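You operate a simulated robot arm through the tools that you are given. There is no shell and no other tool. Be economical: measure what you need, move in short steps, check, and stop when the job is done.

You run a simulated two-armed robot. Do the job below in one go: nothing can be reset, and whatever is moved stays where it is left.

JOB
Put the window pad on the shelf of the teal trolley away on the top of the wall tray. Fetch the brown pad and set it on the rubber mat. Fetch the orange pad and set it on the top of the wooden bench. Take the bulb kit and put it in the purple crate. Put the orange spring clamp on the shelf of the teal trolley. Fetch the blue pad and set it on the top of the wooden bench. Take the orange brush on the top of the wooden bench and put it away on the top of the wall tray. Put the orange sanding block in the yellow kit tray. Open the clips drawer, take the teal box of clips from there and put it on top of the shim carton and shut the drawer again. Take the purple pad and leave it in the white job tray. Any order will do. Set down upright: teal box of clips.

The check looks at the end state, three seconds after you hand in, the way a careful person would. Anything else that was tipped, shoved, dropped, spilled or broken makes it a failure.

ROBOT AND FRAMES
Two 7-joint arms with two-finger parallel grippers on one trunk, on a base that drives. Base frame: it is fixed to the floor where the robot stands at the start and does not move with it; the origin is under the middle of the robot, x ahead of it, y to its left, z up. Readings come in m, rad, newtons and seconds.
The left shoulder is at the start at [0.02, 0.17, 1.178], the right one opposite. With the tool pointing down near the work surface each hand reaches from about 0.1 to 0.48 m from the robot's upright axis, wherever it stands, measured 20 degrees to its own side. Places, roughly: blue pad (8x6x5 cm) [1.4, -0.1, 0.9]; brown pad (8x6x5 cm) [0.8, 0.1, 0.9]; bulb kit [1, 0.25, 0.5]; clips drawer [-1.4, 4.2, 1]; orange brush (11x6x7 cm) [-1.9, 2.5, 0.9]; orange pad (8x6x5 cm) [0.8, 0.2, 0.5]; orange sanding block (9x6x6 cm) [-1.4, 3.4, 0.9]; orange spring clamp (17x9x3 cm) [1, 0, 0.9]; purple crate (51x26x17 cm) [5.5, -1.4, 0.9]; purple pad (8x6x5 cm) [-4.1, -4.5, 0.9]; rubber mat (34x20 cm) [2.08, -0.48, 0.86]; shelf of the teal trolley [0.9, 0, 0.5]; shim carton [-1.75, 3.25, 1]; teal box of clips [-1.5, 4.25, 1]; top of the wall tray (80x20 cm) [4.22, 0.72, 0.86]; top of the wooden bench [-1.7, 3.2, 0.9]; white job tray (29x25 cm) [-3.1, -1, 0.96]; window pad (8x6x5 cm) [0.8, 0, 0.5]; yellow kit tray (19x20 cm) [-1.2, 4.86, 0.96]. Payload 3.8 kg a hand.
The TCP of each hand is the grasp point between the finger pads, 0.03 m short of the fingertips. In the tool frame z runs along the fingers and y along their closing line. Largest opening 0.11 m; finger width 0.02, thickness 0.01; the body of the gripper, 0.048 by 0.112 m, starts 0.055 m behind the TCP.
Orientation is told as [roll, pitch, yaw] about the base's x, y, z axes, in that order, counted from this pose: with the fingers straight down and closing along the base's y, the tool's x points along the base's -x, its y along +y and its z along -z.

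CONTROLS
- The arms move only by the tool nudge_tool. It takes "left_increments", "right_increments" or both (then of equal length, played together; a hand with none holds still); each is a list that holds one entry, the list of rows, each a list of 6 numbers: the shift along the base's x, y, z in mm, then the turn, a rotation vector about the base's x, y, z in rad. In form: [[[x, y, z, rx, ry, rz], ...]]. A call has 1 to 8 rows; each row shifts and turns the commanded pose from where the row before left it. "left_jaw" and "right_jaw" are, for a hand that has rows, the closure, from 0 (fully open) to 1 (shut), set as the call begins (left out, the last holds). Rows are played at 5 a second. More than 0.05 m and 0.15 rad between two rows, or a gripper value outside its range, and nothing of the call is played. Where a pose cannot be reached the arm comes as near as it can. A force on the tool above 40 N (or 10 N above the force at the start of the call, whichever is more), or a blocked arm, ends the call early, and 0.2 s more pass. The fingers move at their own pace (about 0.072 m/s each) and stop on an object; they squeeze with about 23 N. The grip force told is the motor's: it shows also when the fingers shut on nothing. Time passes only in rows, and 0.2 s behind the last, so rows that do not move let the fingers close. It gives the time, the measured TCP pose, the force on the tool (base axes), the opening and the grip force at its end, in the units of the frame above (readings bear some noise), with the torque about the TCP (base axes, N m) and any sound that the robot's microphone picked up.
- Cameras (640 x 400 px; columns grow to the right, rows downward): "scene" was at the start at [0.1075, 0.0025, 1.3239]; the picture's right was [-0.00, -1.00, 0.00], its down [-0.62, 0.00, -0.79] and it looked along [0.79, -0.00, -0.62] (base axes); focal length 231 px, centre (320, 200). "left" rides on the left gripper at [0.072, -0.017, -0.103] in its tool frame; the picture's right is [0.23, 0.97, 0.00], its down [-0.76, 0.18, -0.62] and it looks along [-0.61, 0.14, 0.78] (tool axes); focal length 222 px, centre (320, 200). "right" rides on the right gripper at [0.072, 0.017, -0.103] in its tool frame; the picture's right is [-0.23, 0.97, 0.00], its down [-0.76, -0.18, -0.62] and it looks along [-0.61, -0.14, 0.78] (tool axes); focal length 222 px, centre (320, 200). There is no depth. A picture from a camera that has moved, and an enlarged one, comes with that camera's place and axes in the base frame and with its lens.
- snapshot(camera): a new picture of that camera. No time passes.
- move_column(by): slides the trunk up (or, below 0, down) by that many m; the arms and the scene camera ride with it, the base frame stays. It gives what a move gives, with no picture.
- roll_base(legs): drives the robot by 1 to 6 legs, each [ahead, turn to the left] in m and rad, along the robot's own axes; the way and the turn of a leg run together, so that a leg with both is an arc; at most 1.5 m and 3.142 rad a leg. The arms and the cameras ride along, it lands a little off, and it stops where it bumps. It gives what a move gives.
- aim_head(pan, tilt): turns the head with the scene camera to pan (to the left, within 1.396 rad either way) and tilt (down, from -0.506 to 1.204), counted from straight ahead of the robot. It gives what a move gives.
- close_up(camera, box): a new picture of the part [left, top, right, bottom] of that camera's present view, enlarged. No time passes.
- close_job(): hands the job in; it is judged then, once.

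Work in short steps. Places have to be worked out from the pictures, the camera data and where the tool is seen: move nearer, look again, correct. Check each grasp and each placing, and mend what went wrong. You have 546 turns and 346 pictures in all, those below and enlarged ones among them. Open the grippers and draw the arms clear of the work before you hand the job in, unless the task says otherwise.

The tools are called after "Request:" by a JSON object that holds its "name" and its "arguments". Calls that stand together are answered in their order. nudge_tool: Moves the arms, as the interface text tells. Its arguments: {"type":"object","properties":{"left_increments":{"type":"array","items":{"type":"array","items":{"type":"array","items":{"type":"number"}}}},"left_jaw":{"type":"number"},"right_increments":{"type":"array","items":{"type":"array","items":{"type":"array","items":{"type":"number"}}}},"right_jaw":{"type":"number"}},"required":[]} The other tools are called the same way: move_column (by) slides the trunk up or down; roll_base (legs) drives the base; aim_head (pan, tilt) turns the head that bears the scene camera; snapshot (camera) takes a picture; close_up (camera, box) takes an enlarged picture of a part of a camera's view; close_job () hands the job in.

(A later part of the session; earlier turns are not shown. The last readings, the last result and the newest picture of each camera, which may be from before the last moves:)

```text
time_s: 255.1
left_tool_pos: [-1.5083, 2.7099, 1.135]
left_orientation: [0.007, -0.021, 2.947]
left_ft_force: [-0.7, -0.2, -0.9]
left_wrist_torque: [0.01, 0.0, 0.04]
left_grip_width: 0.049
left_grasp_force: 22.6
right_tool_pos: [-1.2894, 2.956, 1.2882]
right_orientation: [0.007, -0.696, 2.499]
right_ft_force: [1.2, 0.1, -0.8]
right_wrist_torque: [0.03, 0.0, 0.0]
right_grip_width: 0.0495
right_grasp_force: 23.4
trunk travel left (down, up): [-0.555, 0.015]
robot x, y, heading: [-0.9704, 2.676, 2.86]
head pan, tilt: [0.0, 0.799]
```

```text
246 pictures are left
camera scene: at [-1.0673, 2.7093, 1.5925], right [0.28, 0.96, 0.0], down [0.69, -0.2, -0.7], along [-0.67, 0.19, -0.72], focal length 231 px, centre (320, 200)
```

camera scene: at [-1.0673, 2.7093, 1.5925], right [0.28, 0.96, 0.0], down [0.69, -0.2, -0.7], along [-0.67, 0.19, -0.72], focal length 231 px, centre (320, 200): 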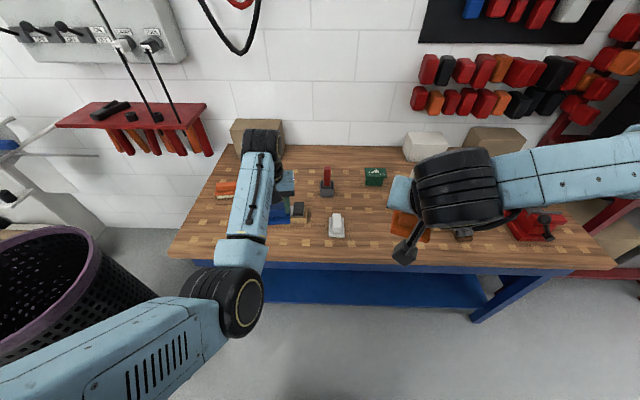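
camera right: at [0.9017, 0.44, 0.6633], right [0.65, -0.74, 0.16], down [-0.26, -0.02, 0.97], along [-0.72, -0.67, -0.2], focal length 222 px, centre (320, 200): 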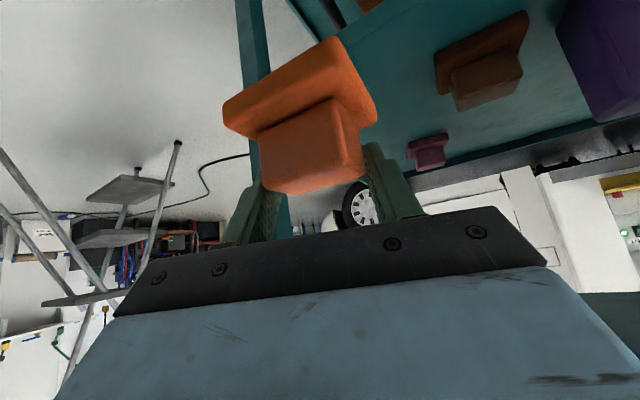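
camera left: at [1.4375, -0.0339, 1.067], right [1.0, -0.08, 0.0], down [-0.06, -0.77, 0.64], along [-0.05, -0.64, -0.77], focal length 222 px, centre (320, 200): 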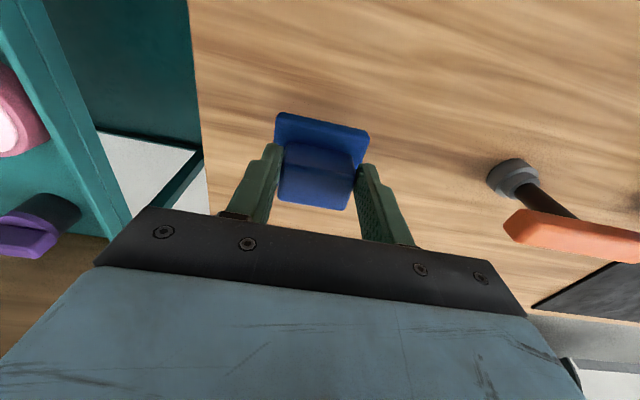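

The bench edge is 0.51 m ahead. I check the left wrist view for a free spot.

Request:
{"name": "snapshot", "arguments": {"camera": "left"}}

Request:
{"name": "snapshot", "arguments": {"camera": "right"}}

```text
245 pictures are left
camera left: at [-1.4319, 2.7127, 1.237], right [0.03, -1.0, 0.0], down [-0.77, -0.03, 0.64], along [-0.64, -0.02, -0.77], focal length 222 px, centre (320, 200)
```

left: 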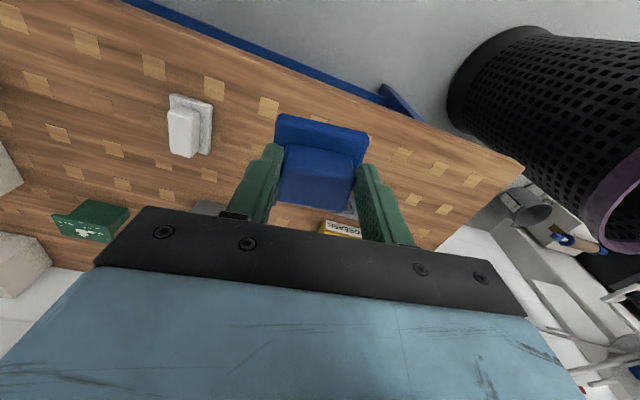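

```text
244 pictures are left
camera right: at [-1.2027, 2.8704, 1.3206], right [-0.72, -0.68, 0.15], down [-0.04, 0.26, 0.97], along [-0.69, 0.69, -0.21], focal length 222 px, centre (320, 200)
```

right: 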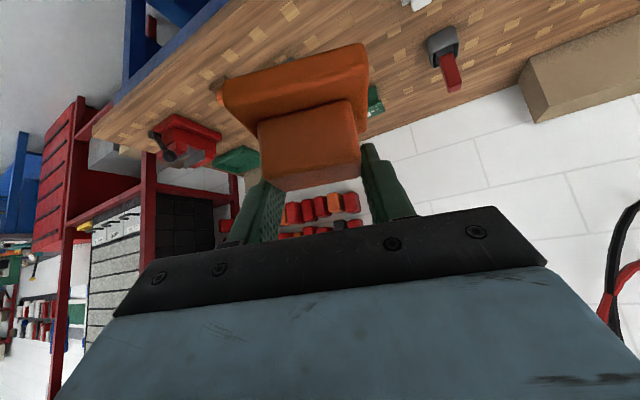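

The front strip is free. I drive 0.16 m closer and lower the blue pad there until contact.

Request:
{"name": "roll_base", "arguments": {"legs": [[0.16, 0]]}}

Request:
{"name": "move_column", "arguments": {"by": -0.15}}

Request:
{"name": "nudge_tool", "arguments": {"left_increments": [[[35, 0, 0, 0, 0, 0], [35, 0, 0, 0, 0, 0]]]}}

Request:
{"name": "snapshot", "arguments": {"camera": "left"}}

```text
time_s: 256.5
left_tool_pos: [-1.6631, 2.7558, 1.1351]
left_orientation: [0.006, -0.022, 2.946]
left_ft_force: [0.0, 0.0, -0.9]
left_wrist_torque: [0.04, -0.03, 0.01]
left_grip_width: 0.0491
left_grasp_force: 23.3
right_tool_pos: [-1.4451, 3.0015, 1.2864]
right_orientation: [0.004, -0.696, 2.498]
right_ft_force: [-1.3, -0.1, -0.5]
right_wrist_torque: [0.01, -0.03, -0.03]
right_grip_width: 0.0492
right_grasp_force: 23.2
trunk travel left (down, up): [-0.555, 0.015]
robot x, y, heading: [-1.1256, 2.7218, 2.863]
head pan, tilt: [0.0, 0.799]
```

```text
time_s: 258.2
left_tool_pos: [-1.6651, 2.7547, 0.9897]
left_orientation: [0.004, -0.029, 2.946]
left_ft_force: [0.4, -4.8, 24.4]
left_wrist_torque: [0.09, -0.13, 0.05]
left_grip_width: 0.0494
left_grasp_force: 23.0
right_tool_pos: [-1.4444, 3.0012, 1.1385]
right_orientation: [0.008, -0.698, 2.498]
right_ft_force: [0.2, 0.3, -1.2]
right_wrist_torque: [0.02, 0.0, 0.01]
right_grip_width: 0.0494
right_grasp_force: 23.1
trunk travel left (down, up): [-0.405, 0.165]
robot x, y, heading: [-1.1226, 2.7243, 2.858]
head pan, tilt: [0.0, 0.799]
```

```text
time_s: 259.0
left_tool_pos: [-1.6126, 2.7274, 0.9711]
left_orientation: [0.057, -0.029, 2.978]
left_ft_force: [1.0, -0.3, 0.1]
left_wrist_torque: [0.02, -0.02, 0.01]
left_grip_width: 0.0491
left_grasp_force: 23.2
left hand out of reach, approached as far as the arm can: row 2
right_tool_pos: [-1.4456, 3.0007, 1.1372]
right_orientation: [0.007, -0.695, 2.498]
right_ft_force: [0.5, 0.0, -0.3]
right_wrist_torque: [-0.03, 0.01, 0.02]
right_grip_width: 0.0494
right_grasp_force: 23.2
trunk travel left (down, up): [-0.405, 0.165]
robot x, y, heading: [-1.1287, 2.7219, 2.861]
head pan, tilt: [0.0, 0.799]
stopped in row 2 (left hand): the arm was blocked; the commanded pose is now the measured one
```

```text
243 pictures are left
camera left: at [-1.5338, 2.7374, 1.0717], right [0.07, -1.0, 0.05], down [-0.76, -0.02, 0.65], along [-0.65, -0.08, -0.75], focal length 222 px, centre (320, 200)
```

left: 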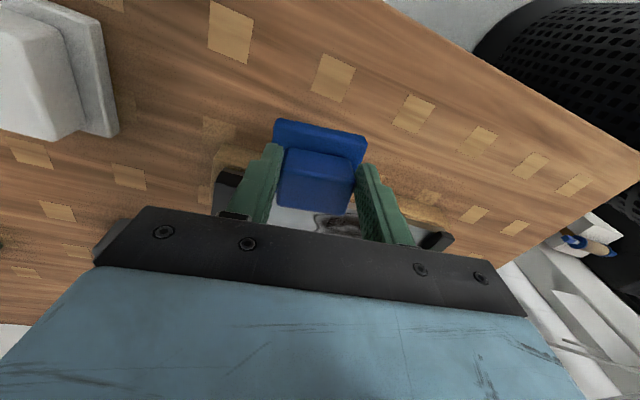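

While lowering the trunk the pad briefly pressed on an item behind the spot (24 N); I have moved off it. I back the base 4 cm and check the scene before lowering.

Request:
{"name": "roll_base", "arguments": {"legs": [[-0.04, 0]]}}

Request:
{"name": "snapshot", "arguments": {"camera": "scene"}}

Request:
{"name": "close_up", "arguments": {"camera": "left", "box": [160, 100, 480, 300]}}

```text
time_s: 259.9
left_tool_pos: [-1.5735, 2.7169, 0.9722]
left_orientation: [0.055, -0.033, 2.978]
left_ft_force: [0.2, 0.0, -0.1]
left_wrist_torque: [0.01, 0.01, 0.0]
left_grip_width: 0.0491
left_grasp_force: 22.5
right_tool_pos: [-1.4065, 2.9892, 1.1397]
right_orientation: [0.008, -0.696, 2.497]
right_ft_force: [0.6, 0.0, 0.2]
right_wrist_torque: [0.02, 0.04, -0.02]
right_grip_width: 0.0493
right_grasp_force: 23.0
trunk travel left (down, up): [-0.405, 0.165]
robot x, y, heading: [-1.0869, 2.7113, 2.86]
head pan, tilt: [0.0, 0.799]
```

```text
242 pictures are left
camera scene: at [-1.1828, 2.7428, 1.4426], right [0.28, 0.96, 0.0], down [0.69, -0.2, -0.7], along [-0.67, 0.2, -0.72], focal length 231 px, centre (320, 200)
```

scene: 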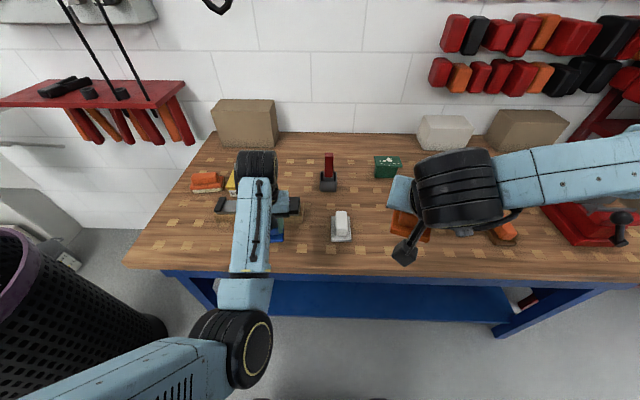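

```text
2.00 times, centred on (320, 200) of left
camera zoom: at [-1.4946, 2.7262, 1.0726], right [0.07, -1.0, 0.05], down [-0.75, -0.02, 0.66], along [-0.65, -0.08, -0.75], focal length 444 px, centre (320, 200)
```

zoom: 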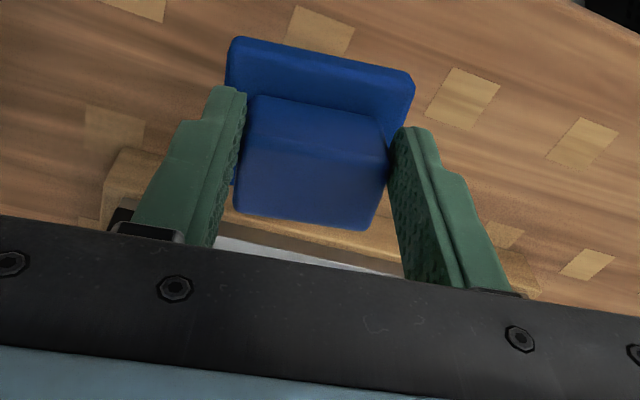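

There is 6 cm between the pad's place and the item behind. I level the hand and lower until contact.

Request:
{"name": "nudge_tool", "arguments": {"left_increments": [[[0, 0, -15, 0.05, 0, 0], [0, 0, -15, 0, 0, 0], [0, 0, -8, 0, 0, 0], [0, 0, -5, 0, 0, 0]]]}}

Request:
{"name": "nudge_tool", "arguments": {"left_increments": [[[0, 0, -4, 0, 0, 0], [0, 0, -4, 0, 0, 0], [0, 0, -4, 0, 0, 0]]]}}

```text
time_s: 260.9
left_tool_pos: [-1.5732, 2.7161, 0.9299]
left_orientation: [0.009, -0.039, 2.98]
left_ft_force: [1.5, 0.2, 0.1]
left_wrist_torque: [-0.02, -0.02, -0.02]
left_grip_width: 0.0492
left_grasp_force: 23.1
right_tool_pos: [-1.4065, 2.9903, 1.1372]
right_orientation: [0.007, -0.696, 2.498]
right_ft_force: [0.2, -0.3, -0.2]
right_wrist_torque: [-0.02, 0.02, 0.02]
right_grip_width: 0.0492
right_grasp_force: 22.8
trunk travel left (down, up): [-0.405, 0.165]
robot x, y, heading: [-1.0879, 2.7111, 2.856]
head pan, tilt: [0.0, 0.799]
```

```text
time_s: 261.7
left_tool_pos: [-1.5749, 2.717, 0.9207]
left_orientation: [0.008, -0.048, 2.98]
left_ft_force: [-5.1, -1.4, 25.7]
left_wrist_torque: [0.02, -0.07, -0.05]
left_grip_width: 0.0496
left_grasp_force: 23.4
right_tool_pos: [-1.4071, 2.9901, 1.1387]
right_orientation: [0.007, -0.697, 2.498]
right_ft_force: [-0.1, -0.1, -1.0]
right_wrist_torque: [0.02, 0.0, -0.03]
right_grip_width: 0.0495
right_grasp_force: 22.8
trunk travel left (down, up): [-0.405, 0.165]
robot x, y, heading: [-1.0904, 2.7075, 2.854]
head pan, tilt: [0.0, 0.799]
```

Contact. I release and lift.

Request:
{"name": "nudge_tool", "arguments": {"left_increments": [[[0, 0, 3, 0, 0, 0], [0, 0, 0, 0, 0, 0], [0, 0, 0, 0, 0, 0], [0, 0, 30, 0, 0, 0], [0, 0, 40, 0, 0, 0], [0, 0, 40, 0, 0, 0]]], "left_jaw": 0}}

Request:
{"name": "snapshot", "arguments": {"camera": "left"}}

```text
time_s: 263.3
left_tool_pos: [-1.6014, 2.6842, 0.9812]
left_orientation: [0.071, -0.02, 3.013]
left_ft_force: [1.2, -0.2, 0.9]
left_wrist_torque: [-0.03, -0.02, 0.0]
left_grip_width: 0.11
left_grasp_force: 0.0
left hand out of reach, approached as far as the arm can: row 5, 6
right_tool_pos: [-1.4073, 2.9894, 1.1388]
right_orientation: [0.007, -0.695, 2.498]
right_ft_force: [-0.4, -0.4, -1.2]
right_wrist_torque: [-0.03, 0.01, 0.02]
right_grip_width: 0.0496
right_grasp_force: 23.2
trunk travel left (down, up): [-0.405, 0.165]
robot x, y, heading: [-1.0882, 2.7132, 2.855]
head pan, tilt: [0.0, 0.799]
stopped in row 6 (left hand): the arm was blocked; the commanded pose is now the measured one
```

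```text
240 pictures are left
camera left: at [-1.523, 2.6991, 1.0821], right [0.1, -0.99, 0.06], down [-0.76, -0.04, 0.65], along [-0.64, -0.12, -0.76], focal length 222 px, centre (320, 200)
```

left: 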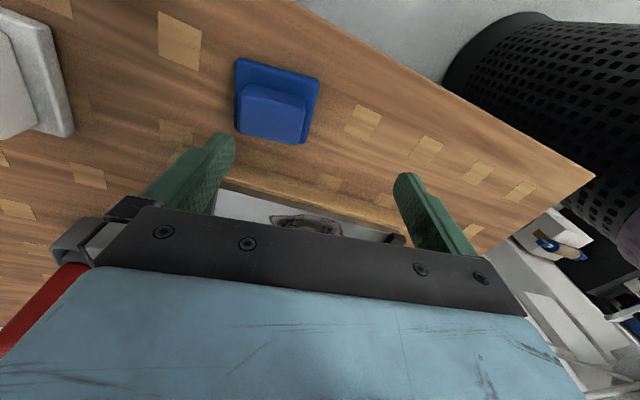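

Blue pad is on the bench. Now the orange pad with the right hand: I take it over the free front strip (about (-1.487, 3.05)) and lower it.

Request:
{"name": "nudge_tool", "arguments": {"right_increments": [[[-20, 15, -30, 0, 0, 0], [-20, 15, -40, 0, 0, 0], [-20, 16, -40, 0, 0, 0], [-20, 16, -40, 0, 0, 0]]]}}

Request:
{"name": "snapshot", "arguments": {"camera": "right"}}

Request:
{"name": "snapshot", "arguments": {"camera": "scene"}}

```text
time_s: 264.3
left_tool_pos: [-1.6012, 2.6849, 0.9821]
left_orientation: [0.071, -0.018, 3.012]
left_ft_force: [0.3, 0.2, -0.3]
left_wrist_torque: [0.01, 0.0, 0.01]
left_grip_width: 0.1099
left_grasp_force: 0.0
right_tool_pos: [-1.4884, 3.053, 0.9866]
right_orientation: [0.005, -0.696, 2.501]
right_ft_force: [0.1, 0.5, -1.7]
right_wrist_torque: [0.02, -0.04, 0.0]
right_grip_width: 0.0498
right_grasp_force: 22.9
trunk travel left (down, up): [-0.405, 0.165]
robot x, y, heading: [-1.0884, 2.7122, 2.86]
head pan, tilt: [0.0, 0.799]
```

```text
239 pictures are left
camera right: at [-1.4001, 2.9667, 1.0204], right [-0.72, -0.68, 0.15], down [-0.04, 0.26, 0.97], along [-0.69, 0.69, -0.21], focal length 222 px, centre (320, 200)
```

right: 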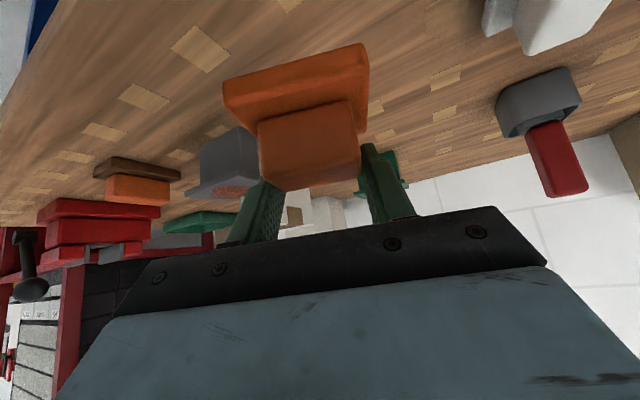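

```text
238 pictures are left
camera scene: at [-1.1851, 2.7435, 1.4424], right [0.28, 0.96, 0.0], down [0.69, -0.2, -0.7], along [-0.67, 0.19, -0.72], focal length 231 px, centre (320, 200)
```

scene: 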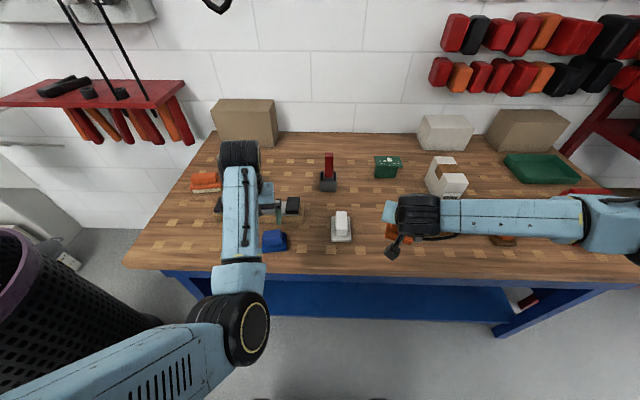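

Request:
{"name": "nudge_tool", "arguments": {"right_increments": [[[0, 0, -30, 0, 0, 0], [0, 0, -25, 0, 0, 0], [0, 0, -8, 0, 0, 0]]]}}

Request:
{"name": "nudge_tool", "arguments": {"right_increments": [[[0, 0, -4, 0, 0, 0], [0, 0, -4, 0, 0, 0], [0, 0, -4, 0, 0, 0]]]}}

Request:
{"name": "snapshot", "arguments": {"camera": "right"}}

```text
time_s: 265.1
left_tool_pos: [-1.6008, 2.6846, 0.9819]
left_orientation: [0.073, -0.021, 3.013]
left_ft_force: [0.1, 0.7, 0.7]
left_wrist_torque: [0.02, 0.04, 0.02]
left_grip_width: 0.11
left_grasp_force: 0.1
right_tool_pos: [-1.4887, 3.0529, 0.9237]
right_orientation: [0.006, -0.697, 2.498]
right_ft_force: [-0.2, 0.2, -0.5]
right_wrist_torque: [-0.02, 0.03, -0.04]
right_grip_width: 0.0493
right_grasp_force: 23.4
trunk travel left (down, up): [-0.405, 0.165]
robot x, y, heading: [-1.0827, 2.7103, 2.86]
head pan, tilt: [0.0, 0.799]
```

```text
time_s: 265.9
left_tool_pos: [-1.6004, 2.6846, 0.9821]
left_orientation: [0.071, -0.021, 3.013]
left_ft_force: [-0.7, -0.2, 0.3]
left_wrist_torque: [0.02, -0.01, -0.01]
left_grip_width: 0.1098
left_grasp_force: 0.0
right_tool_pos: [-1.488, 3.052, 0.9136]
right_orientation: [0.005, -0.699, 2.498]
right_ft_force: [2.6, -0.3, 5.0]
right_wrist_torque: [0.03, -0.41, -0.02]
right_grip_width: 0.0495
right_grasp_force: 23.0
trunk travel left (down, up): [-0.405, 0.165]
robot x, y, heading: [-1.0877, 2.7115, 2.852]
head pan, tilt: [0.0, 0.799]
```

```text
237 pictures are left
camera right: at [-1.4, 2.9663, 0.9464], right [-0.72, -0.68, 0.15], down [-0.04, 0.26, 0.97], along [-0.69, 0.69, -0.21], focal length 222 px, centre (320, 200)
```

right: 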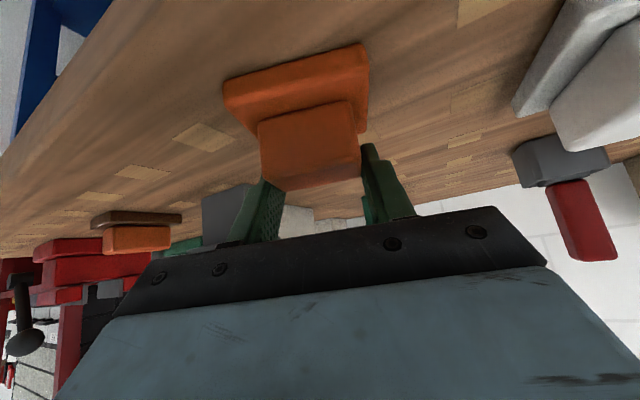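

Request:
{"name": "nudge_tool", "arguments": {"right_increments": [[[0, 0, -4, 0, 0, 0], [0, 0, 0, 0, 0, 0]]]}}

Request:
{"name": "nudge_tool", "arguments": {"right_increments": [[[0, 0, 0, 0, 0, 0], [0, 0, 0, 0, 0, 0], [0, 0, 0, 0, 0, 0], [14, -10, 20, 0, 0, 0], [14, -10, 20, 0, 0, 0], [14, -10, 20, 0, 0, 0], [14, -10, 30, 0, 0, 0]]], "right_jaw": 0}}

Request:
{"name": "snapshot", "arguments": {"camera": "right"}}

```text
time_s: 266.5
left_tool_pos: [-1.5997, 2.6838, 0.9835]
left_orientation: [0.07, -0.023, 3.012]
left_ft_force: [0.2, 0.4, -0.2]
left_wrist_torque: [0.0, -0.04, 0.02]
left_grip_width: 0.11
left_grasp_force: 0.0
right_tool_pos: [-1.4885, 3.052, 0.9122]
right_orientation: [0.011, -0.705, 2.496]
right_ft_force: [3.4, 2.9, 27.1]
right_wrist_torque: [0.03, -0.19, 0.05]
right_grip_width: 0.0495
right_grasp_force: 23.1
trunk travel left (down, up): [-0.405, 0.165]
robot x, y, heading: [-1.087, 2.7131, 2.857]
head pan, tilt: [0.0, 0.799]
```

```text
time_s: 268.1
left_tool_pos: [-1.6002, 2.6836, 0.9816]
left_orientation: [0.072, -0.022, 3.014]
left_ft_force: [0.7, -0.4, -0.3]
left_wrist_torque: [0.0, 0.01, 0.01]
left_grip_width: 0.11
left_grasp_force: 0.1
right_tool_pos: [-1.4313, 3.0116, 0.9974]
right_orientation: [0.004, -0.697, 2.501]
right_ft_force: [0.6, 0.7, 0.2]
right_wrist_torque: [-0.04, 0.01, -0.02]
right_grip_width: 0.1099
right_grasp_force: 0.0
trunk travel left (down, up): [-0.405, 0.165]
robot x, y, heading: [-1.0866, 2.7133, 2.86]
head pan, tilt: [0.0, 0.799]
```

```text
236 pictures are left
camera right: at [-1.343, 2.9254, 1.0309], right [-0.72, -0.68, 0.15], down [-0.04, 0.26, 0.97], along [-0.69, 0.69, -0.21], focal length 222 px, centre (320, 200)
```

right: 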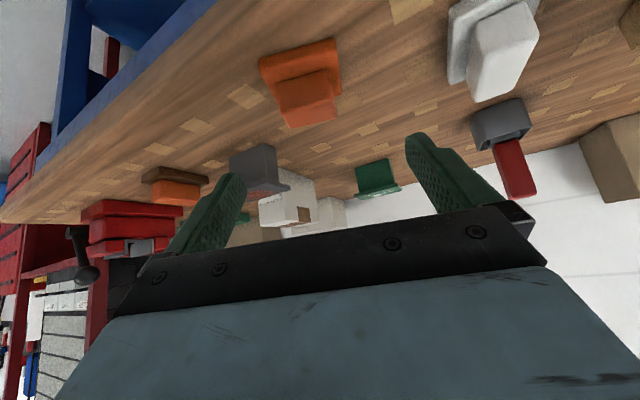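

Orange pad is set. Next the orange sanding block. I raise the trunk, straighten the right tool, and shift along the bench.

Request:
{"name": "move_column", "arguments": {"by": 0.16}}

Request:
{"name": "nudge_tool", "arguments": {"right_increments": [[[0, 0, 0, -0.07, -0.093, 0], [0, 0, 0, -0.07, -0.093, 0], [0, 0, 0, -0.07, -0.093, 0], [0, 0, 0, -0.07, -0.093, 0], [0, 0, 0, -0.07, -0.093, 0], [0, 0, 0, -0.07, -0.093, 0]]]}}

Request:
{"name": "roll_base", "arguments": {"legs": [[-0.15, 0], [0, -1.6], [0.42, 0], [0, 1.6]]}}

Request:
{"name": "snapshot", "arguments": {"camera": "scene"}}

```text
time_s: 269.9
left_tool_pos: [-1.6009, 2.6847, 1.1413]
left_orientation: [0.071, -0.022, 3.012]
left_ft_force: [0.1, 0.0, -0.4]
left_wrist_torque: [0.02, 0.04, -0.01]
left_grip_width: 0.1099
left_grasp_force: 0.0
right_tool_pos: [-1.432, 3.0122, 1.158]
right_orientation: [0.006, -0.696, 2.498]
right_ft_force: [0.7, -0.5, -0.1]
right_wrist_torque: [0.02, -0.01, 0.0]
right_grip_width: 0.1103
right_grasp_force: 0.1
trunk travel left (down, up): [-0.565, 0.005]
robot x, y, heading: [-1.0875, 2.7099, 2.858]
head pan, tilt: [0.0, 0.799]
```

```text
time_s: 271.4
left_tool_pos: [-1.6014, 2.684, 1.1422]
left_orientation: [0.072, -0.023, 3.013]
left_ft_force: [-0.1, -0.2, -0.8]
left_wrist_torque: [0.01, -0.03, -0.02]
left_grip_width: 0.1097
left_grasp_force: 0.1
right_tool_pos: [-1.4307, 3.0118, 1.1566]
right_orientation: [0.008, 0.004, 2.497]
right_ft_force: [0.1, 1.1, 0.1]
right_wrist_torque: [-0.03, -0.01, 0.0]
right_grip_width: 0.1099
right_grasp_force: 0.1
trunk travel left (down, up): [-0.565, 0.005]
robot x, y, heading: [-1.0868, 2.7138, 2.857]
head pan, tilt: [0.0, 0.799]
```

```text
time_s: 282.6
left_tool_pos: [-1.3348, 3.0364, 1.1416]
left_orientation: [0.073, -0.022, 3.028]
left_ft_force: [0.3, 0.0, 0.0]
left_wrist_torque: [0.0, -0.02, -0.02]
left_grip_width: 0.1103
left_grasp_force: 0.1
right_tool_pos: [-1.1689, 3.3656, 1.1567]
right_orientation: [0.008, 0.004, 2.514]
right_ft_force: [0.4, 0.3, -0.6]
right_wrist_torque: [-0.01, 0.0, -0.01]
right_grip_width: 0.1101
right_grasp_force: 0.0
trunk travel left (down, up): [-0.565, 0.005]
robot x, y, heading: [-0.8198, 3.0697, 2.874]
head pan, tilt: [0.0, 0.799]
```

```text
235 pictures are left
camera scene: at [-0.9192, 3.1008, 1.6024], right [0.26, 0.96, 0.0], down [0.69, -0.19, -0.7], along [-0.67, 0.18, -0.72], focal length 231 px, centre (320, 200)
```

scene: 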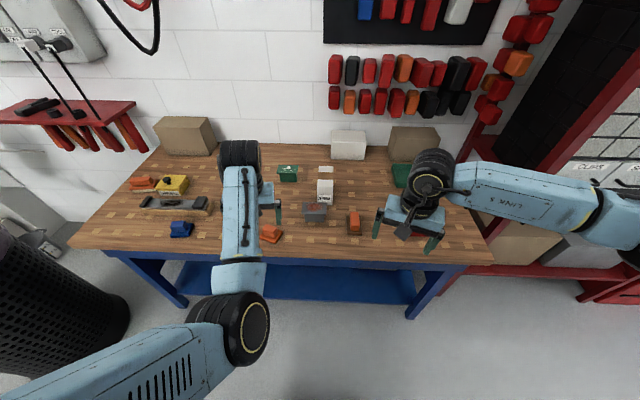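

Sanding block at about (-1.424, 3.371). I drive closer and look with the right wrist camera.

Request:
{"name": "roll_base", "arguments": {"legs": [[0.16, 0]]}}

Request:
{"name": "nudge_tool", "arguments": {"right_increments": [[[-25, -10, -25, 0, 0, 0.12], [-25, -10, -25, 0, 0, 0.12], [-20, -10, -25, 0, 0, 0.12]]]}}

Request:
{"name": "snapshot", "arguments": {"camera": "right"}}

```text
time_s: 284.1
left_tool_pos: [-1.4872, 3.0762, 1.1406]
left_orientation: [0.07, -0.021, 3.029]
left_ft_force: [0.0, 0.3, 0.3]
left_wrist_torque: [0.01, -0.02, -0.01]
left_grip_width: 0.11
left_grasp_force: 0.1
right_tool_pos: [-1.3227, 3.4054, 1.1565]
right_orientation: [0.008, 0.005, 2.515]
right_ft_force: [0.3, -0.1, 0.4]
right_wrist_torque: [-0.02, 0.0, 0.03]
right_grip_width: 0.1099
right_grasp_force: 0.1
trunk travel left (down, up): [-0.565, 0.005]
robot x, y, heading: [-0.9711, 3.1085, 2.875]
head pan, tilt: [0.0, 0.799]
```

```text
time_s: 284.9
left_tool_pos: [-1.4877, 3.0757, 1.1416]
left_orientation: [0.072, -0.021, 3.029]
left_ft_force: [-0.4, -0.1, 0.1]
left_wrist_torque: [0.01, 0.01, -0.02]
left_grip_width: 0.1099
left_grasp_force: 0.0
right_tool_pos: [-1.3924, 3.3751, 1.0822]
right_orientation: [0.005, 0.003, 2.876]
right_ft_force: [0.0, -0.6, 0.3]
right_wrist_torque: [0.03, 0.03, -0.01]
right_grip_width: 0.11
right_grasp_force: 0.1
trunk travel left (down, up): [-0.565, 0.005]
robot x, y, heading: [-0.9741, 3.1129, 2.874]
head pan, tilt: [0.0, 0.799]
```

```text
234 pictures are left
camera right: at [-1.3275, 3.3414, 1.1864], right [-0.47, -0.88, 0.01], down [-0.69, 0.38, 0.62], along [-0.55, 0.29, -0.78], focal length 222 px, centre (320, 200)
```

right: 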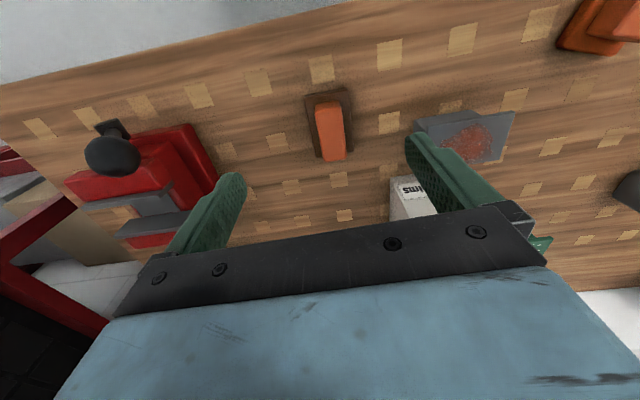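

The block is aligned with the hand. I descend on it.

Request:
{"name": "nudge_tool", "arguments": {"right_increments": [[[-18, 2, -40, 0, 0, 0], [-18, 1, -40, 0, 0, 0], [0, 0, -40, 0, 0, 0], [0, 0, -25, 0, 0, 0], [0, 0, -17, 0, 0, 0]]]}}

Request:
{"name": "snapshot", "arguments": {"camera": "right"}}

```text
time_s: 286.1
left_tool_pos: [-1.4878, 3.0759, 1.1419]
left_orientation: [0.07, -0.021, 3.029]
left_ft_force: [-0.3, 0.4, 0.3]
left_wrist_torque: [0.02, 0.03, 0.01]
left_grip_width: 0.11
left_grasp_force: 0.0
right_tool_pos: [-1.4273, 3.3803, 0.9215]
right_orientation: [0.007, 0.004, 2.875]
right_ft_force: [0.0, 0.3, 0.3]
right_wrist_torque: [0.0, -0.01, 0.0]
right_grip_width: 0.1102
right_grasp_force: 0.1
trunk travel left (down, up): [-0.565, 0.005]
robot x, y, heading: [-0.9733, 3.1132, 2.873]
head pan, tilt: [0.0, 0.799]
```

```text
233 pictures are left
camera right: at [-1.3625, 3.3451, 1.0246], right [-0.48, -0.88, 0.01], down [-0.69, 0.38, 0.62], along [-0.55, 0.29, -0.78], focal length 222 px, centre (320, 200)
```

right: 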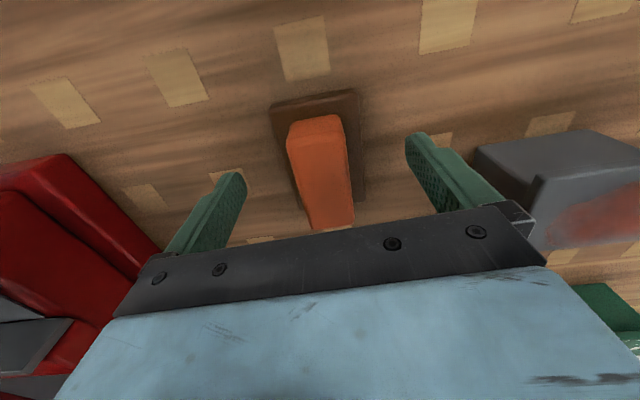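

Request:
{"name": "nudge_tool", "arguments": {"right_increments": [[[0, 0, 0, 0, 0, 0], [0, 0, 0, 0, 0, 0], [0, 0, 0, 0, 0, 0], [0, 0, 0, 0, 0, 0], [0, 0, 35, 0, 0, 0], [0, 0, 40, 0, 0, 0], [0, 0, 40, 0, 0, 0], [0, 0, 40, 0, 0, 0]]], "right_jaw": 1}}

Request:
{"name": "snapshot", "arguments": {"camera": "right"}}

```text
time_s: 287.9
left_tool_pos: [-1.4877, 3.0768, 1.1426]
left_orientation: [0.07, -0.021, 3.031]
left_ft_force: [0.2, 0.6, 0.5]
left_wrist_torque: [-0.01, 0.02, 0.0]
left_grip_width: 0.1101
left_grasp_force: 0.0
right_tool_pos: [-1.428, 3.38, 1.0768]
right_orientation: [0.007, 0.004, 2.873]
right_ft_force: [0.7, -0.6, -0.3]
right_wrist_torque: [-0.01, -0.01, 0.0]
right_grip_width: 0.033
right_grasp_force: 23.0
trunk travel left (down, up): [-0.565, 0.005]
robot x, y, heading: [-0.979, 3.1177, 2.874]
head pan, tilt: [0.0, 0.799]
```

```text
232 pictures are left
camera right: at [-1.3628, 3.3449, 1.1808], right [-0.48, -0.88, 0.01], down [-0.69, 0.38, 0.62], along [-0.55, 0.29, -0.78], focal length 222 px, centre (320, 200)
```

right: 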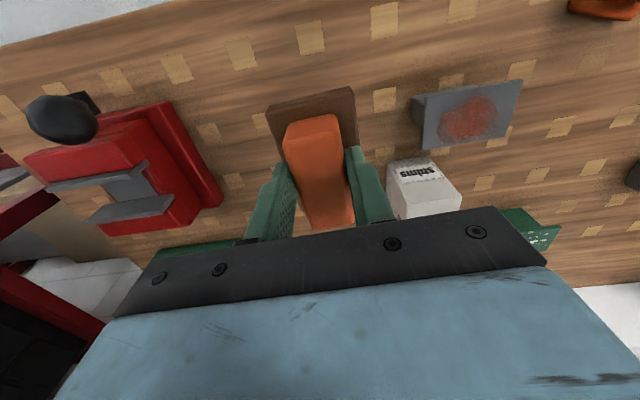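

Sanding block held; the white carton is labelled "SHIMS". I back off, face along the wall and look toward the kit tray.

Request:
{"name": "roll_base", "arguments": {"legs": [[-0.2, 0], [0, -1.6]]}}

Request:
{"name": "aim_head", "arguments": {"pan": 0.3, "tilt": 0.4}}

Request:
{"name": "snapshot", "arguments": {"camera": "scene"}}

```text
time_s: 293.3
left_tool_pos: [-0.806, 3.5752, 1.1416]
left_orientation: [0.071, -0.02, 1.437]
left_ft_force: [0.3, 0.5, 0.2]
left_wrist_torque: [0.02, 0.02, -0.02]
left_grip_width: 0.11
left_grasp_force: 0.1
right_tool_pos: [-0.5047, 3.5082, 1.0773]
right_orientation: [0.007, 0.004, 1.284]
right_ft_force: [-1.1, 0.2, -1.2]
right_wrist_torque: [0.02, 0.03, -0.01]
right_grip_width: 0.0335
right_grasp_force: 22.6
trunk travel left (down, up): [-0.565, 0.005]
robot x, y, heading: [-0.7795, 3.062, 1.283]
head pan, tilt: [0.0, 0.799]
```

```text
time_s: 294.2
left_tool_pos: [-0.8067, 3.5742, 1.1418]
left_orientation: [0.072, -0.02, 1.439]
left_ft_force: [0.2, 0.5, 0.0]
left_wrist_torque: [0.01, -0.01, -0.03]
left_grip_width: 0.11
left_grasp_force: 0.1
right_tool_pos: [-0.5038, 3.5102, 1.0761]
right_orientation: [0.006, 0.002, 1.283]
right_ft_force: [0.6, 0.0, -1.0]
right_wrist_torque: [-0.02, 0.02, 0.01]
right_grip_width: 0.0334
right_grasp_force: 22.9
trunk travel left (down, up): [-0.565, 0.005]
robot x, y, heading: [-0.7784, 3.0577, 1.282]
head pan, tilt: [0.3, 0.4]
```

```text
231 pictures are left
camera scene: at [-0.7753, 3.1761, 1.6374], right [1.0, 0.01, 0.0], down [0.0, -0.39, -0.92], along [-0.01, 0.92, -0.39], focal length 231 px, centre (320, 200)
```

scene: 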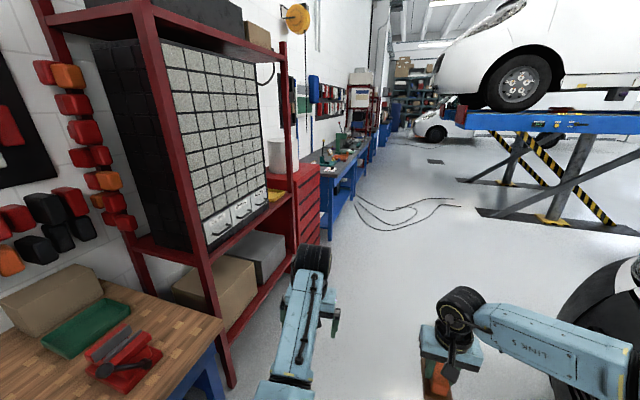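

Request:
{"name": "close_up", "arguments": {"camera": "scene", "box": [180, 150, 360, 262]}}

```text
3.56 times, centred on (270, 206) of scene
camera zoom: at [-0.7753, 3.1761, 1.6374], right [1.0, 0.01, 0.0], down [0.0, -0.39, -0.92], along [-0.01, 0.92, -0.39], focal length 822 px, centre (498, 179)
```

zoom: 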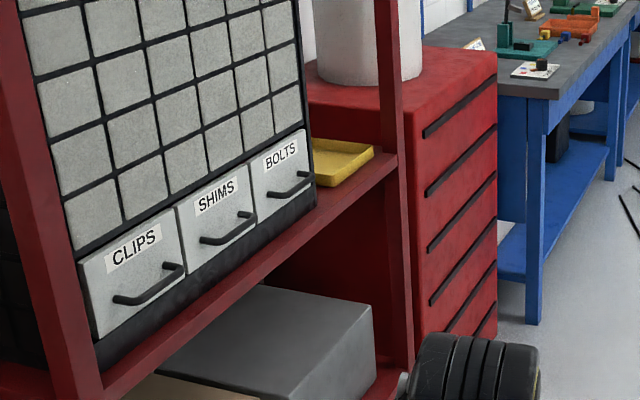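

The rack holds drawers labelled CLIPS, SHIMS, BOLTS and the yellow kit tray on the same shelf (near (-1.17, 4.87)). I drive up along the wall and face the tray.

Request:
{"name": "roll_base", "arguments": {"legs": [[0, 0.18], [1.45, 0], [0, 1.41]]}}

Request:
{"name": "aim_head", "arguments": {"pan": 0, "tilt": 0.7}}

Request:
{"name": "snapshot", "arguments": {"camera": "scene"}}

```text
time_s: 304.5
left_tool_pos: [-1.1067, 4.7016, 1.1448]
left_orientation: [0.054, -0.035, 2.556]
left_ft_force: [14.9, 19.4, 0.9]
left_wrist_torque: [-0.07, 0.07, -0.09]
left_grip_width: 0.0977
left_grasp_force: 0.1
right_tool_pos: [-0.9288, 4.9391, 1.0756]
right_orientation: [0.012, 0.005, 2.438]
right_ft_force: [0.5, -0.2, -0.7]
right_wrist_torque: [0.0, -0.01, -0.01]
right_grip_width: 0.0332
right_grasp_force: 22.7
trunk travel left (down, up): [-0.565, 0.005]
robot x, y, heading: [-0.6311, 4.5108, 2.435]
head pan, tilt: [0.3, 0.4]
stopped in leg 3: the force on the tool passed its limit at 64 N (the readings are from after the stop); the commanded pose is now the measured one
```

```text
time_s: 305.3
left_tool_pos: [-1.1085, 4.702, 1.1437]
left_orientation: [0.055, -0.034, 2.559]
left_ft_force: [14.7, 22.5, 3.0]
left_wrist_torque: [-0.17, 0.15, -0.27]
left_grip_width: 0.0967
left_grasp_force: 0.0
right_tool_pos: [-0.9291, 4.9412, 1.0751]
right_orientation: [0.011, 0.001, 2.439]
right_ft_force: [-0.4, 0.4, -1.2]
right_wrist_torque: [0.02, 0.02, 0.02]
right_grip_width: 0.0334
right_grasp_force: 22.5
trunk travel left (down, up): [-0.565, 0.005]
robot x, y, heading: [-0.6313, 4.5057, 2.436]
head pan, tilt: [0.0, 0.7]
```

```text
229 pictures are left
camera scene: at [-0.708, 4.5817, 1.6107], right [0.65, 0.76, 0.0], down [0.49, -0.42, -0.77], along [-0.58, 0.5, -0.64], focal length 231 px, centre (320, 200)
```

scene: 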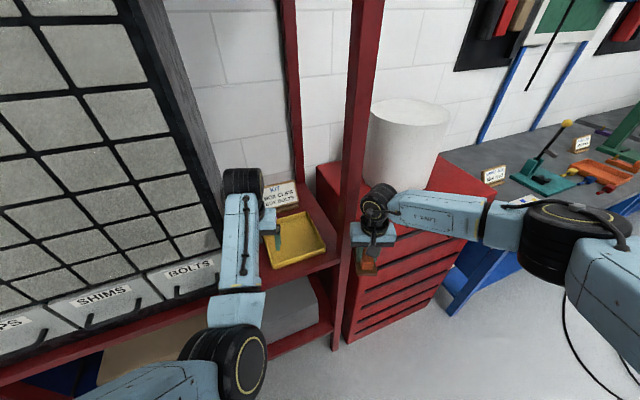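

The left hand touched the drawer cabinet's face; I turn back a little and reverse to free it.

Request:
{"name": "roll_base", "arguments": {"legs": [[0, -0.12], [-0.15, 0]]}}

Request:
{"name": "snapshot", "arguments": {"camera": "scene"}}

```text
time_s: 307.2
left_tool_pos: [-0.9823, 4.6428, 1.1443]
left_orientation: [0.055, -0.035, 2.445]
left_ft_force: [0.2, -0.3, 0.4]
left_wrist_torque: [0.0, -0.02, 0.01]
left_grip_width: 0.1099
left_grasp_force: 0.0
right_tool_pos: [-0.7756, 4.8589, 1.0756]
right_orientation: [0.01, 0.004, 2.322]
right_ft_force: [0.9, 0.0, -1.6]
right_wrist_torque: [-0.01, 0.01, 0.01]
right_grip_width: 0.0335
right_grasp_force: 23.2
trunk travel left (down, up): [-0.565, 0.005]
robot x, y, heading: [-0.5325, 4.3972, 2.32]
head pan, tilt: [0.0, 0.7]
```

```text
228 pictures are left
camera scene: at [-0.6007, 4.4763, 1.6106], right [0.73, 0.68, 0.0], down [0.44, -0.47, -0.76], along [-0.52, 0.56, -0.64], focal length 231 px, centre (320, 200)
```

scene: 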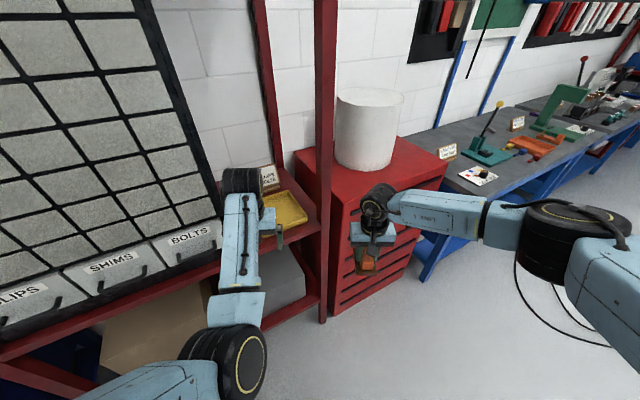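

The tray's centre is about (-1.186, 4.894), between the cabinet's side and the front post at (-1.03, 4.99). First I draw the left hand back so it cannot touch the cabinet.

Request:
{"name": "nudge_tool", "arguments": {"left_increments": [[[10, -35, 0, 0, 0, 0], [10, -35, 0, 0, 0, 0], [10, -35, 0, 0, 0, 0], [10, -35, 0, 0, 0, 0]]]}}

Request:
{"name": "snapshot", "arguments": {"camera": "scene"}}

```text
time_s: 308.2
left_tool_pos: [-0.9602, 4.5041, 1.1138]
left_orientation: [0.067, -0.044, 2.444]
left_ft_force: [-0.1, -0.2, -0.9]
left_wrist_torque: [0.02, -0.01, 0.0]
left_grip_width: 0.1102
left_grasp_force: 0.1
left hand out of reach, approached as far as the arm can: row 2, 3, 4
right_tool_pos: [-0.7757, 4.8597, 1.0762]
right_orientation: [0.01, 0.003, 2.321]
right_ft_force: [-0.3, 0.0, -0.6]
right_wrist_torque: [0.0, -0.05, 0.01]
right_grip_width: 0.0332
right_grasp_force: 22.9
trunk travel left (down, up): [-0.565, 0.005]
robot x, y, heading: [-0.529, 4.3954, 2.322]
head pan, tilt: [0.0, 0.7]
```

```text
227 pictures are left
camera scene: at [-0.6002, 4.4753, 1.6108], right [0.73, 0.68, 0.0], down [0.44, -0.47, -0.77], along [-0.52, 0.56, -0.64], focal length 231 px, centre (320, 200)
```

scene: 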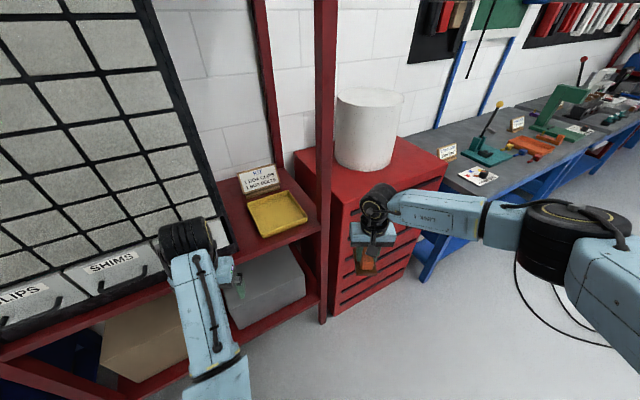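

The right forearm would foul the rack's post at the tray; the left arm suits it better. So first I deal with the CLIPS drawer using the left hand. I move in front of it and look.

Request:
{"name": "roll_base", "arguments": {"legs": [[0, 2.05], [0.27, 0], [0, -1.57]]}}

Request:
{"name": "snapshot", "arguments": {"camera": "scene"}}

```text
time_s: 318.8
left_tool_pos: [-1.0604, 4.0537, 1.1122]
left_orientation: [0.068, -0.039, 2.905]
left_ft_force: [1.0, -0.3, -1.0]
left_wrist_torque: [0.02, -0.01, -0.01]
left_grip_width: 0.11
left_grasp_force: 0.1
right_tool_pos: [-1.0531, 4.4522, 1.0761]
right_orientation: [0.009, 0.005, 2.78]
right_ft_force: [-0.3, 0.5, -1.1]
right_wrist_torque: [0.0, -0.03, 0.0]
right_grip_width: 0.0333
right_grasp_force: 22.9
trunk travel left (down, up): [-0.565, 0.005]
robot x, y, heading: [-0.6268, 4.1456, 2.779]
head pan, tilt: [0.0, 0.7]
```

```text
226 pictures are left
camera scene: at [-0.7247, 4.1863, 1.6107], right [0.36, 0.93, 0.0], down [0.6, -0.23, -0.76], along [-0.71, 0.27, -0.64], focal length 231 px, centre (320, 200)
```

scene: 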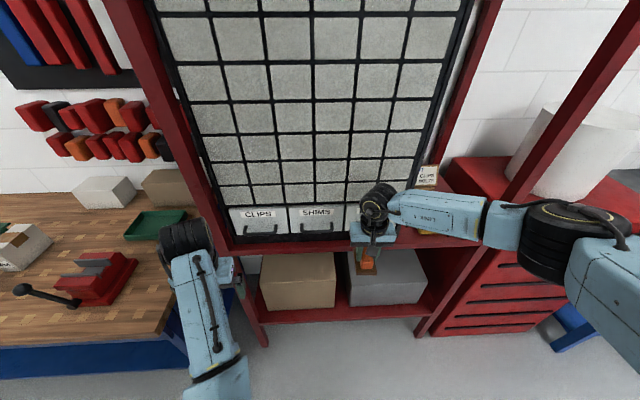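

Request:
{"name": "close_up", "arguments": {"camera": "scene", "box": [200, 180, 380, 292]}}

Request:
{"name": "snapshot", "arguments": {"camera": "left"}}

```text
3.56 times, centred on (290, 236) of scene
camera zoom: at [-0.7247, 4.1863, 1.6107], right [0.36, 0.93, 0.0], down [0.6, -0.23, -0.76], along [-0.71, 0.27, -0.64], focal length 822 px, centre (427, 72)
```

zoom: 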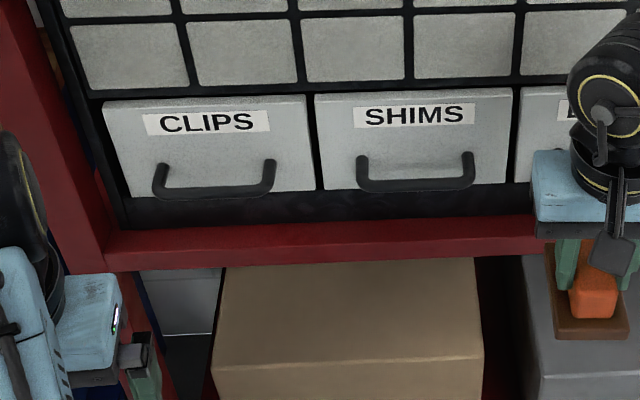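

```text
224 pictures are left
camera left: at [-0.9803, 4.0585, 1.211], right [0.0, -1.0, 0.06], down [-0.75, 0.04, 0.66], along [-0.66, -0.04, -0.75], focal length 222 px, centre (320, 200)
```

left: 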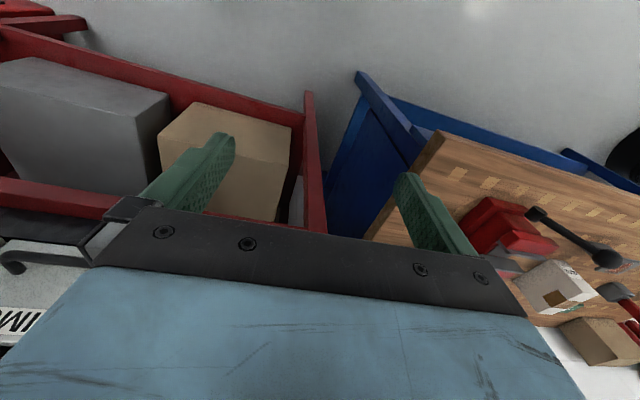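

The handle bar is at about (-1.278, 4.181, 1.037). I turn the left hand by about 84° so that the fingers can straddle the bar front-to-back.

Request:
{"name": "nudge_tool", "arguments": {"left_increments": [[[0, 5, 10, 0, 0, 0.147], [0, 5, 10, 0, 0, 0.147], [0, 5, 10, 0, 0, 0.147], [0, 5, 0, 0, 0, 0.147], [0, 5, 0, 0, 0, 0.147], [0, 5, 0, 0, 0, 0.147], [0, 5, 0, 0, 0, 0.147], [0, 5, 0, 0, 0, 0.147]]]}}

Request:
{"name": "nudge_tool", "arguments": {"left_increments": [[[-20, 10, 0, -0.03, 0.03, 0.147], [-20, 10, 0, 0, 0, 0.147]]]}}

Request:
{"name": "snapshot", "arguments": {"camera": "left"}}

Request:
{"name": "snapshot", "arguments": {"camera": "scene"}}

```text
time_s: 320.6
left_tool_pos: [-1.0768, 4.0789, 1.0949]
left_orientation: [0.082, -0.058, -2.193]
left_ft_force: [0.3, 0.5, -0.1]
left_wrist_torque: [0.0, 0.0, -0.01]
left_grip_width: 0.1101
left_grasp_force: 0.1
left hand out of reach, approached as far as the arm can: row 1, 2, 3, 5, 6, 8
right_tool_pos: [-1.0536, 4.4529, 1.0766]
right_orientation: [0.008, 0.005, 2.779]
right_ft_force: [0.3, 0.2, -1.4]
right_wrist_torque: [-0.03, 0.01, -0.01]
right_grip_width: 0.0334
right_grasp_force: 22.8
trunk travel left (down, up): [-0.565, 0.005]
robot x, y, heading: [-0.6278, 4.141, 2.775]
head pan, tilt: [0.0, 0.7]
```

```text
refused: row 1 steps farther than a row can; nothing moved
```

```text
223 pictures are left
camera left: at [-1.0525, 4.1587, 1.1925], right [0.92, -0.38, 0.07], down [-0.32, -0.66, 0.68], along [-0.21, -0.65, -0.73], focal length 222 px, centre (320, 200)
```

left: 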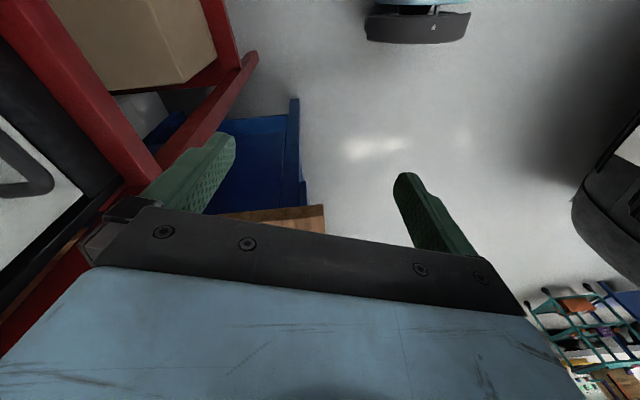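

```text
222 pictures are left
camera scene: at [-0.7249, 4.1862, 1.6107], right [0.36, 0.93, 0.0], down [0.6, -0.23, -0.76], along [-0.71, 0.27, -0.64], focal length 231 px, centre (320, 200)
```

scene: 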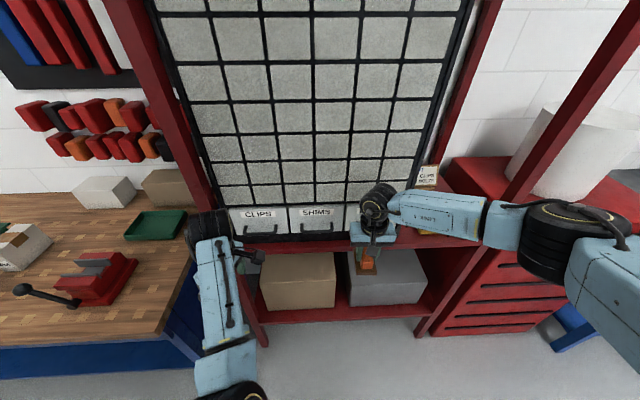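

I complete the turn, level the hand, draw the right hand back a bit, then drive 0.12 m closer.

Request:
{"name": "nudge_tool", "arguments": {"left_increments": [[[0, 0, 0, 0.013, 0.032, 0.14], [0, 0, 0, 0.013, 0.032, 0.14], [0, 0, 0, 0, 0, 0]]], "right_increments": [[[35, -12, 10, 0, 0, 0], [35, -12, 10, 0, 0, 0], [35, -12, 10, 0, 0, 0]]]}}

Request:
{"name": "roll_base", "arguments": {"legs": [[0.1, 0]]}}

Request:
{"name": "snapshot", "arguments": {"camera": "left"}}

Request:
{"name": "snapshot", "arguments": {"camera": "scene"}}

```text
time_s: 321.4
left_tool_pos: [-1.0818, 4.0805, 1.1013]
left_orientation: [-0.005, -0.063, -1.909]
left_ft_force: [-0.1, 0.0, 0.3]
left_wrist_torque: [-0.04, 0.02, -0.01]
left_grip_width: 0.11
left_grasp_force: 0.1
right_tool_pos: [-0.946, 4.4162, 1.106]
right_orientation: [0.008, 0.003, 2.78]
right_ft_force: [-0.3, -0.3, -1.9]
right_wrist_torque: [0.0, 0.02, 0.0]
right_grip_width: 0.0331
right_grasp_force: 23.3
trunk travel left (down, up): [-0.565, 0.005]
robot x, y, heading: [-0.6271, 4.143, 2.776]
head pan, tilt: [0.0, 0.7]
```

```text
time_s: 322.5
left_tool_pos: [-1.1725, 4.1168, 1.0993]
left_orientation: [0.001, -0.064, -1.912]
left_ft_force: [0.7, -1.2, 0.0]
left_wrist_torque: [-0.03, -0.02, -0.04]
left_grip_width: 0.1101
left_grasp_force: 0.0
right_tool_pos: [-1.0406, 4.4519, 1.1063]
right_orientation: [0.008, 0.004, 2.783]
right_ft_force: [-0.1, -0.2, -1.9]
right_wrist_torque: [-0.04, 0.01, -0.03]
right_grip_width: 0.0336
right_grasp_force: 23.0
trunk travel left (down, up): [-0.565, 0.005]
robot x, y, heading: [-0.719, 4.1802, 2.774]
head pan, tilt: [0.0, 0.7]
```

```text
221 pictures are left
camera left: at [-1.1621, 4.1978, 1.1974], right [0.99, -0.11, -0.01], down [-0.07, -0.74, 0.67], along [-0.09, -0.67, -0.74], focal length 222 px, centre (320, 200)
```

left: 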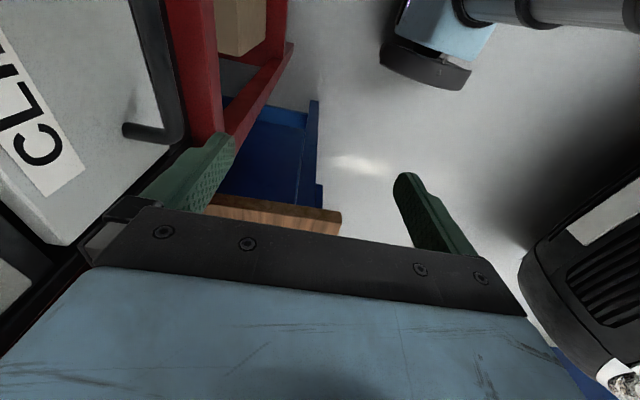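

```text
220 pictures are left
camera scene: at [-0.8174, 4.2214, 1.6107], right [0.36, 0.93, 0.0], down [0.6, -0.23, -0.77], along [-0.71, 0.27, -0.64], focal length 231 px, centre (320, 200)
```

scene: 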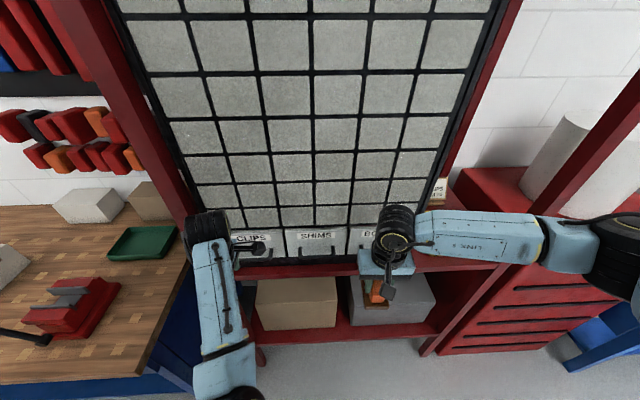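

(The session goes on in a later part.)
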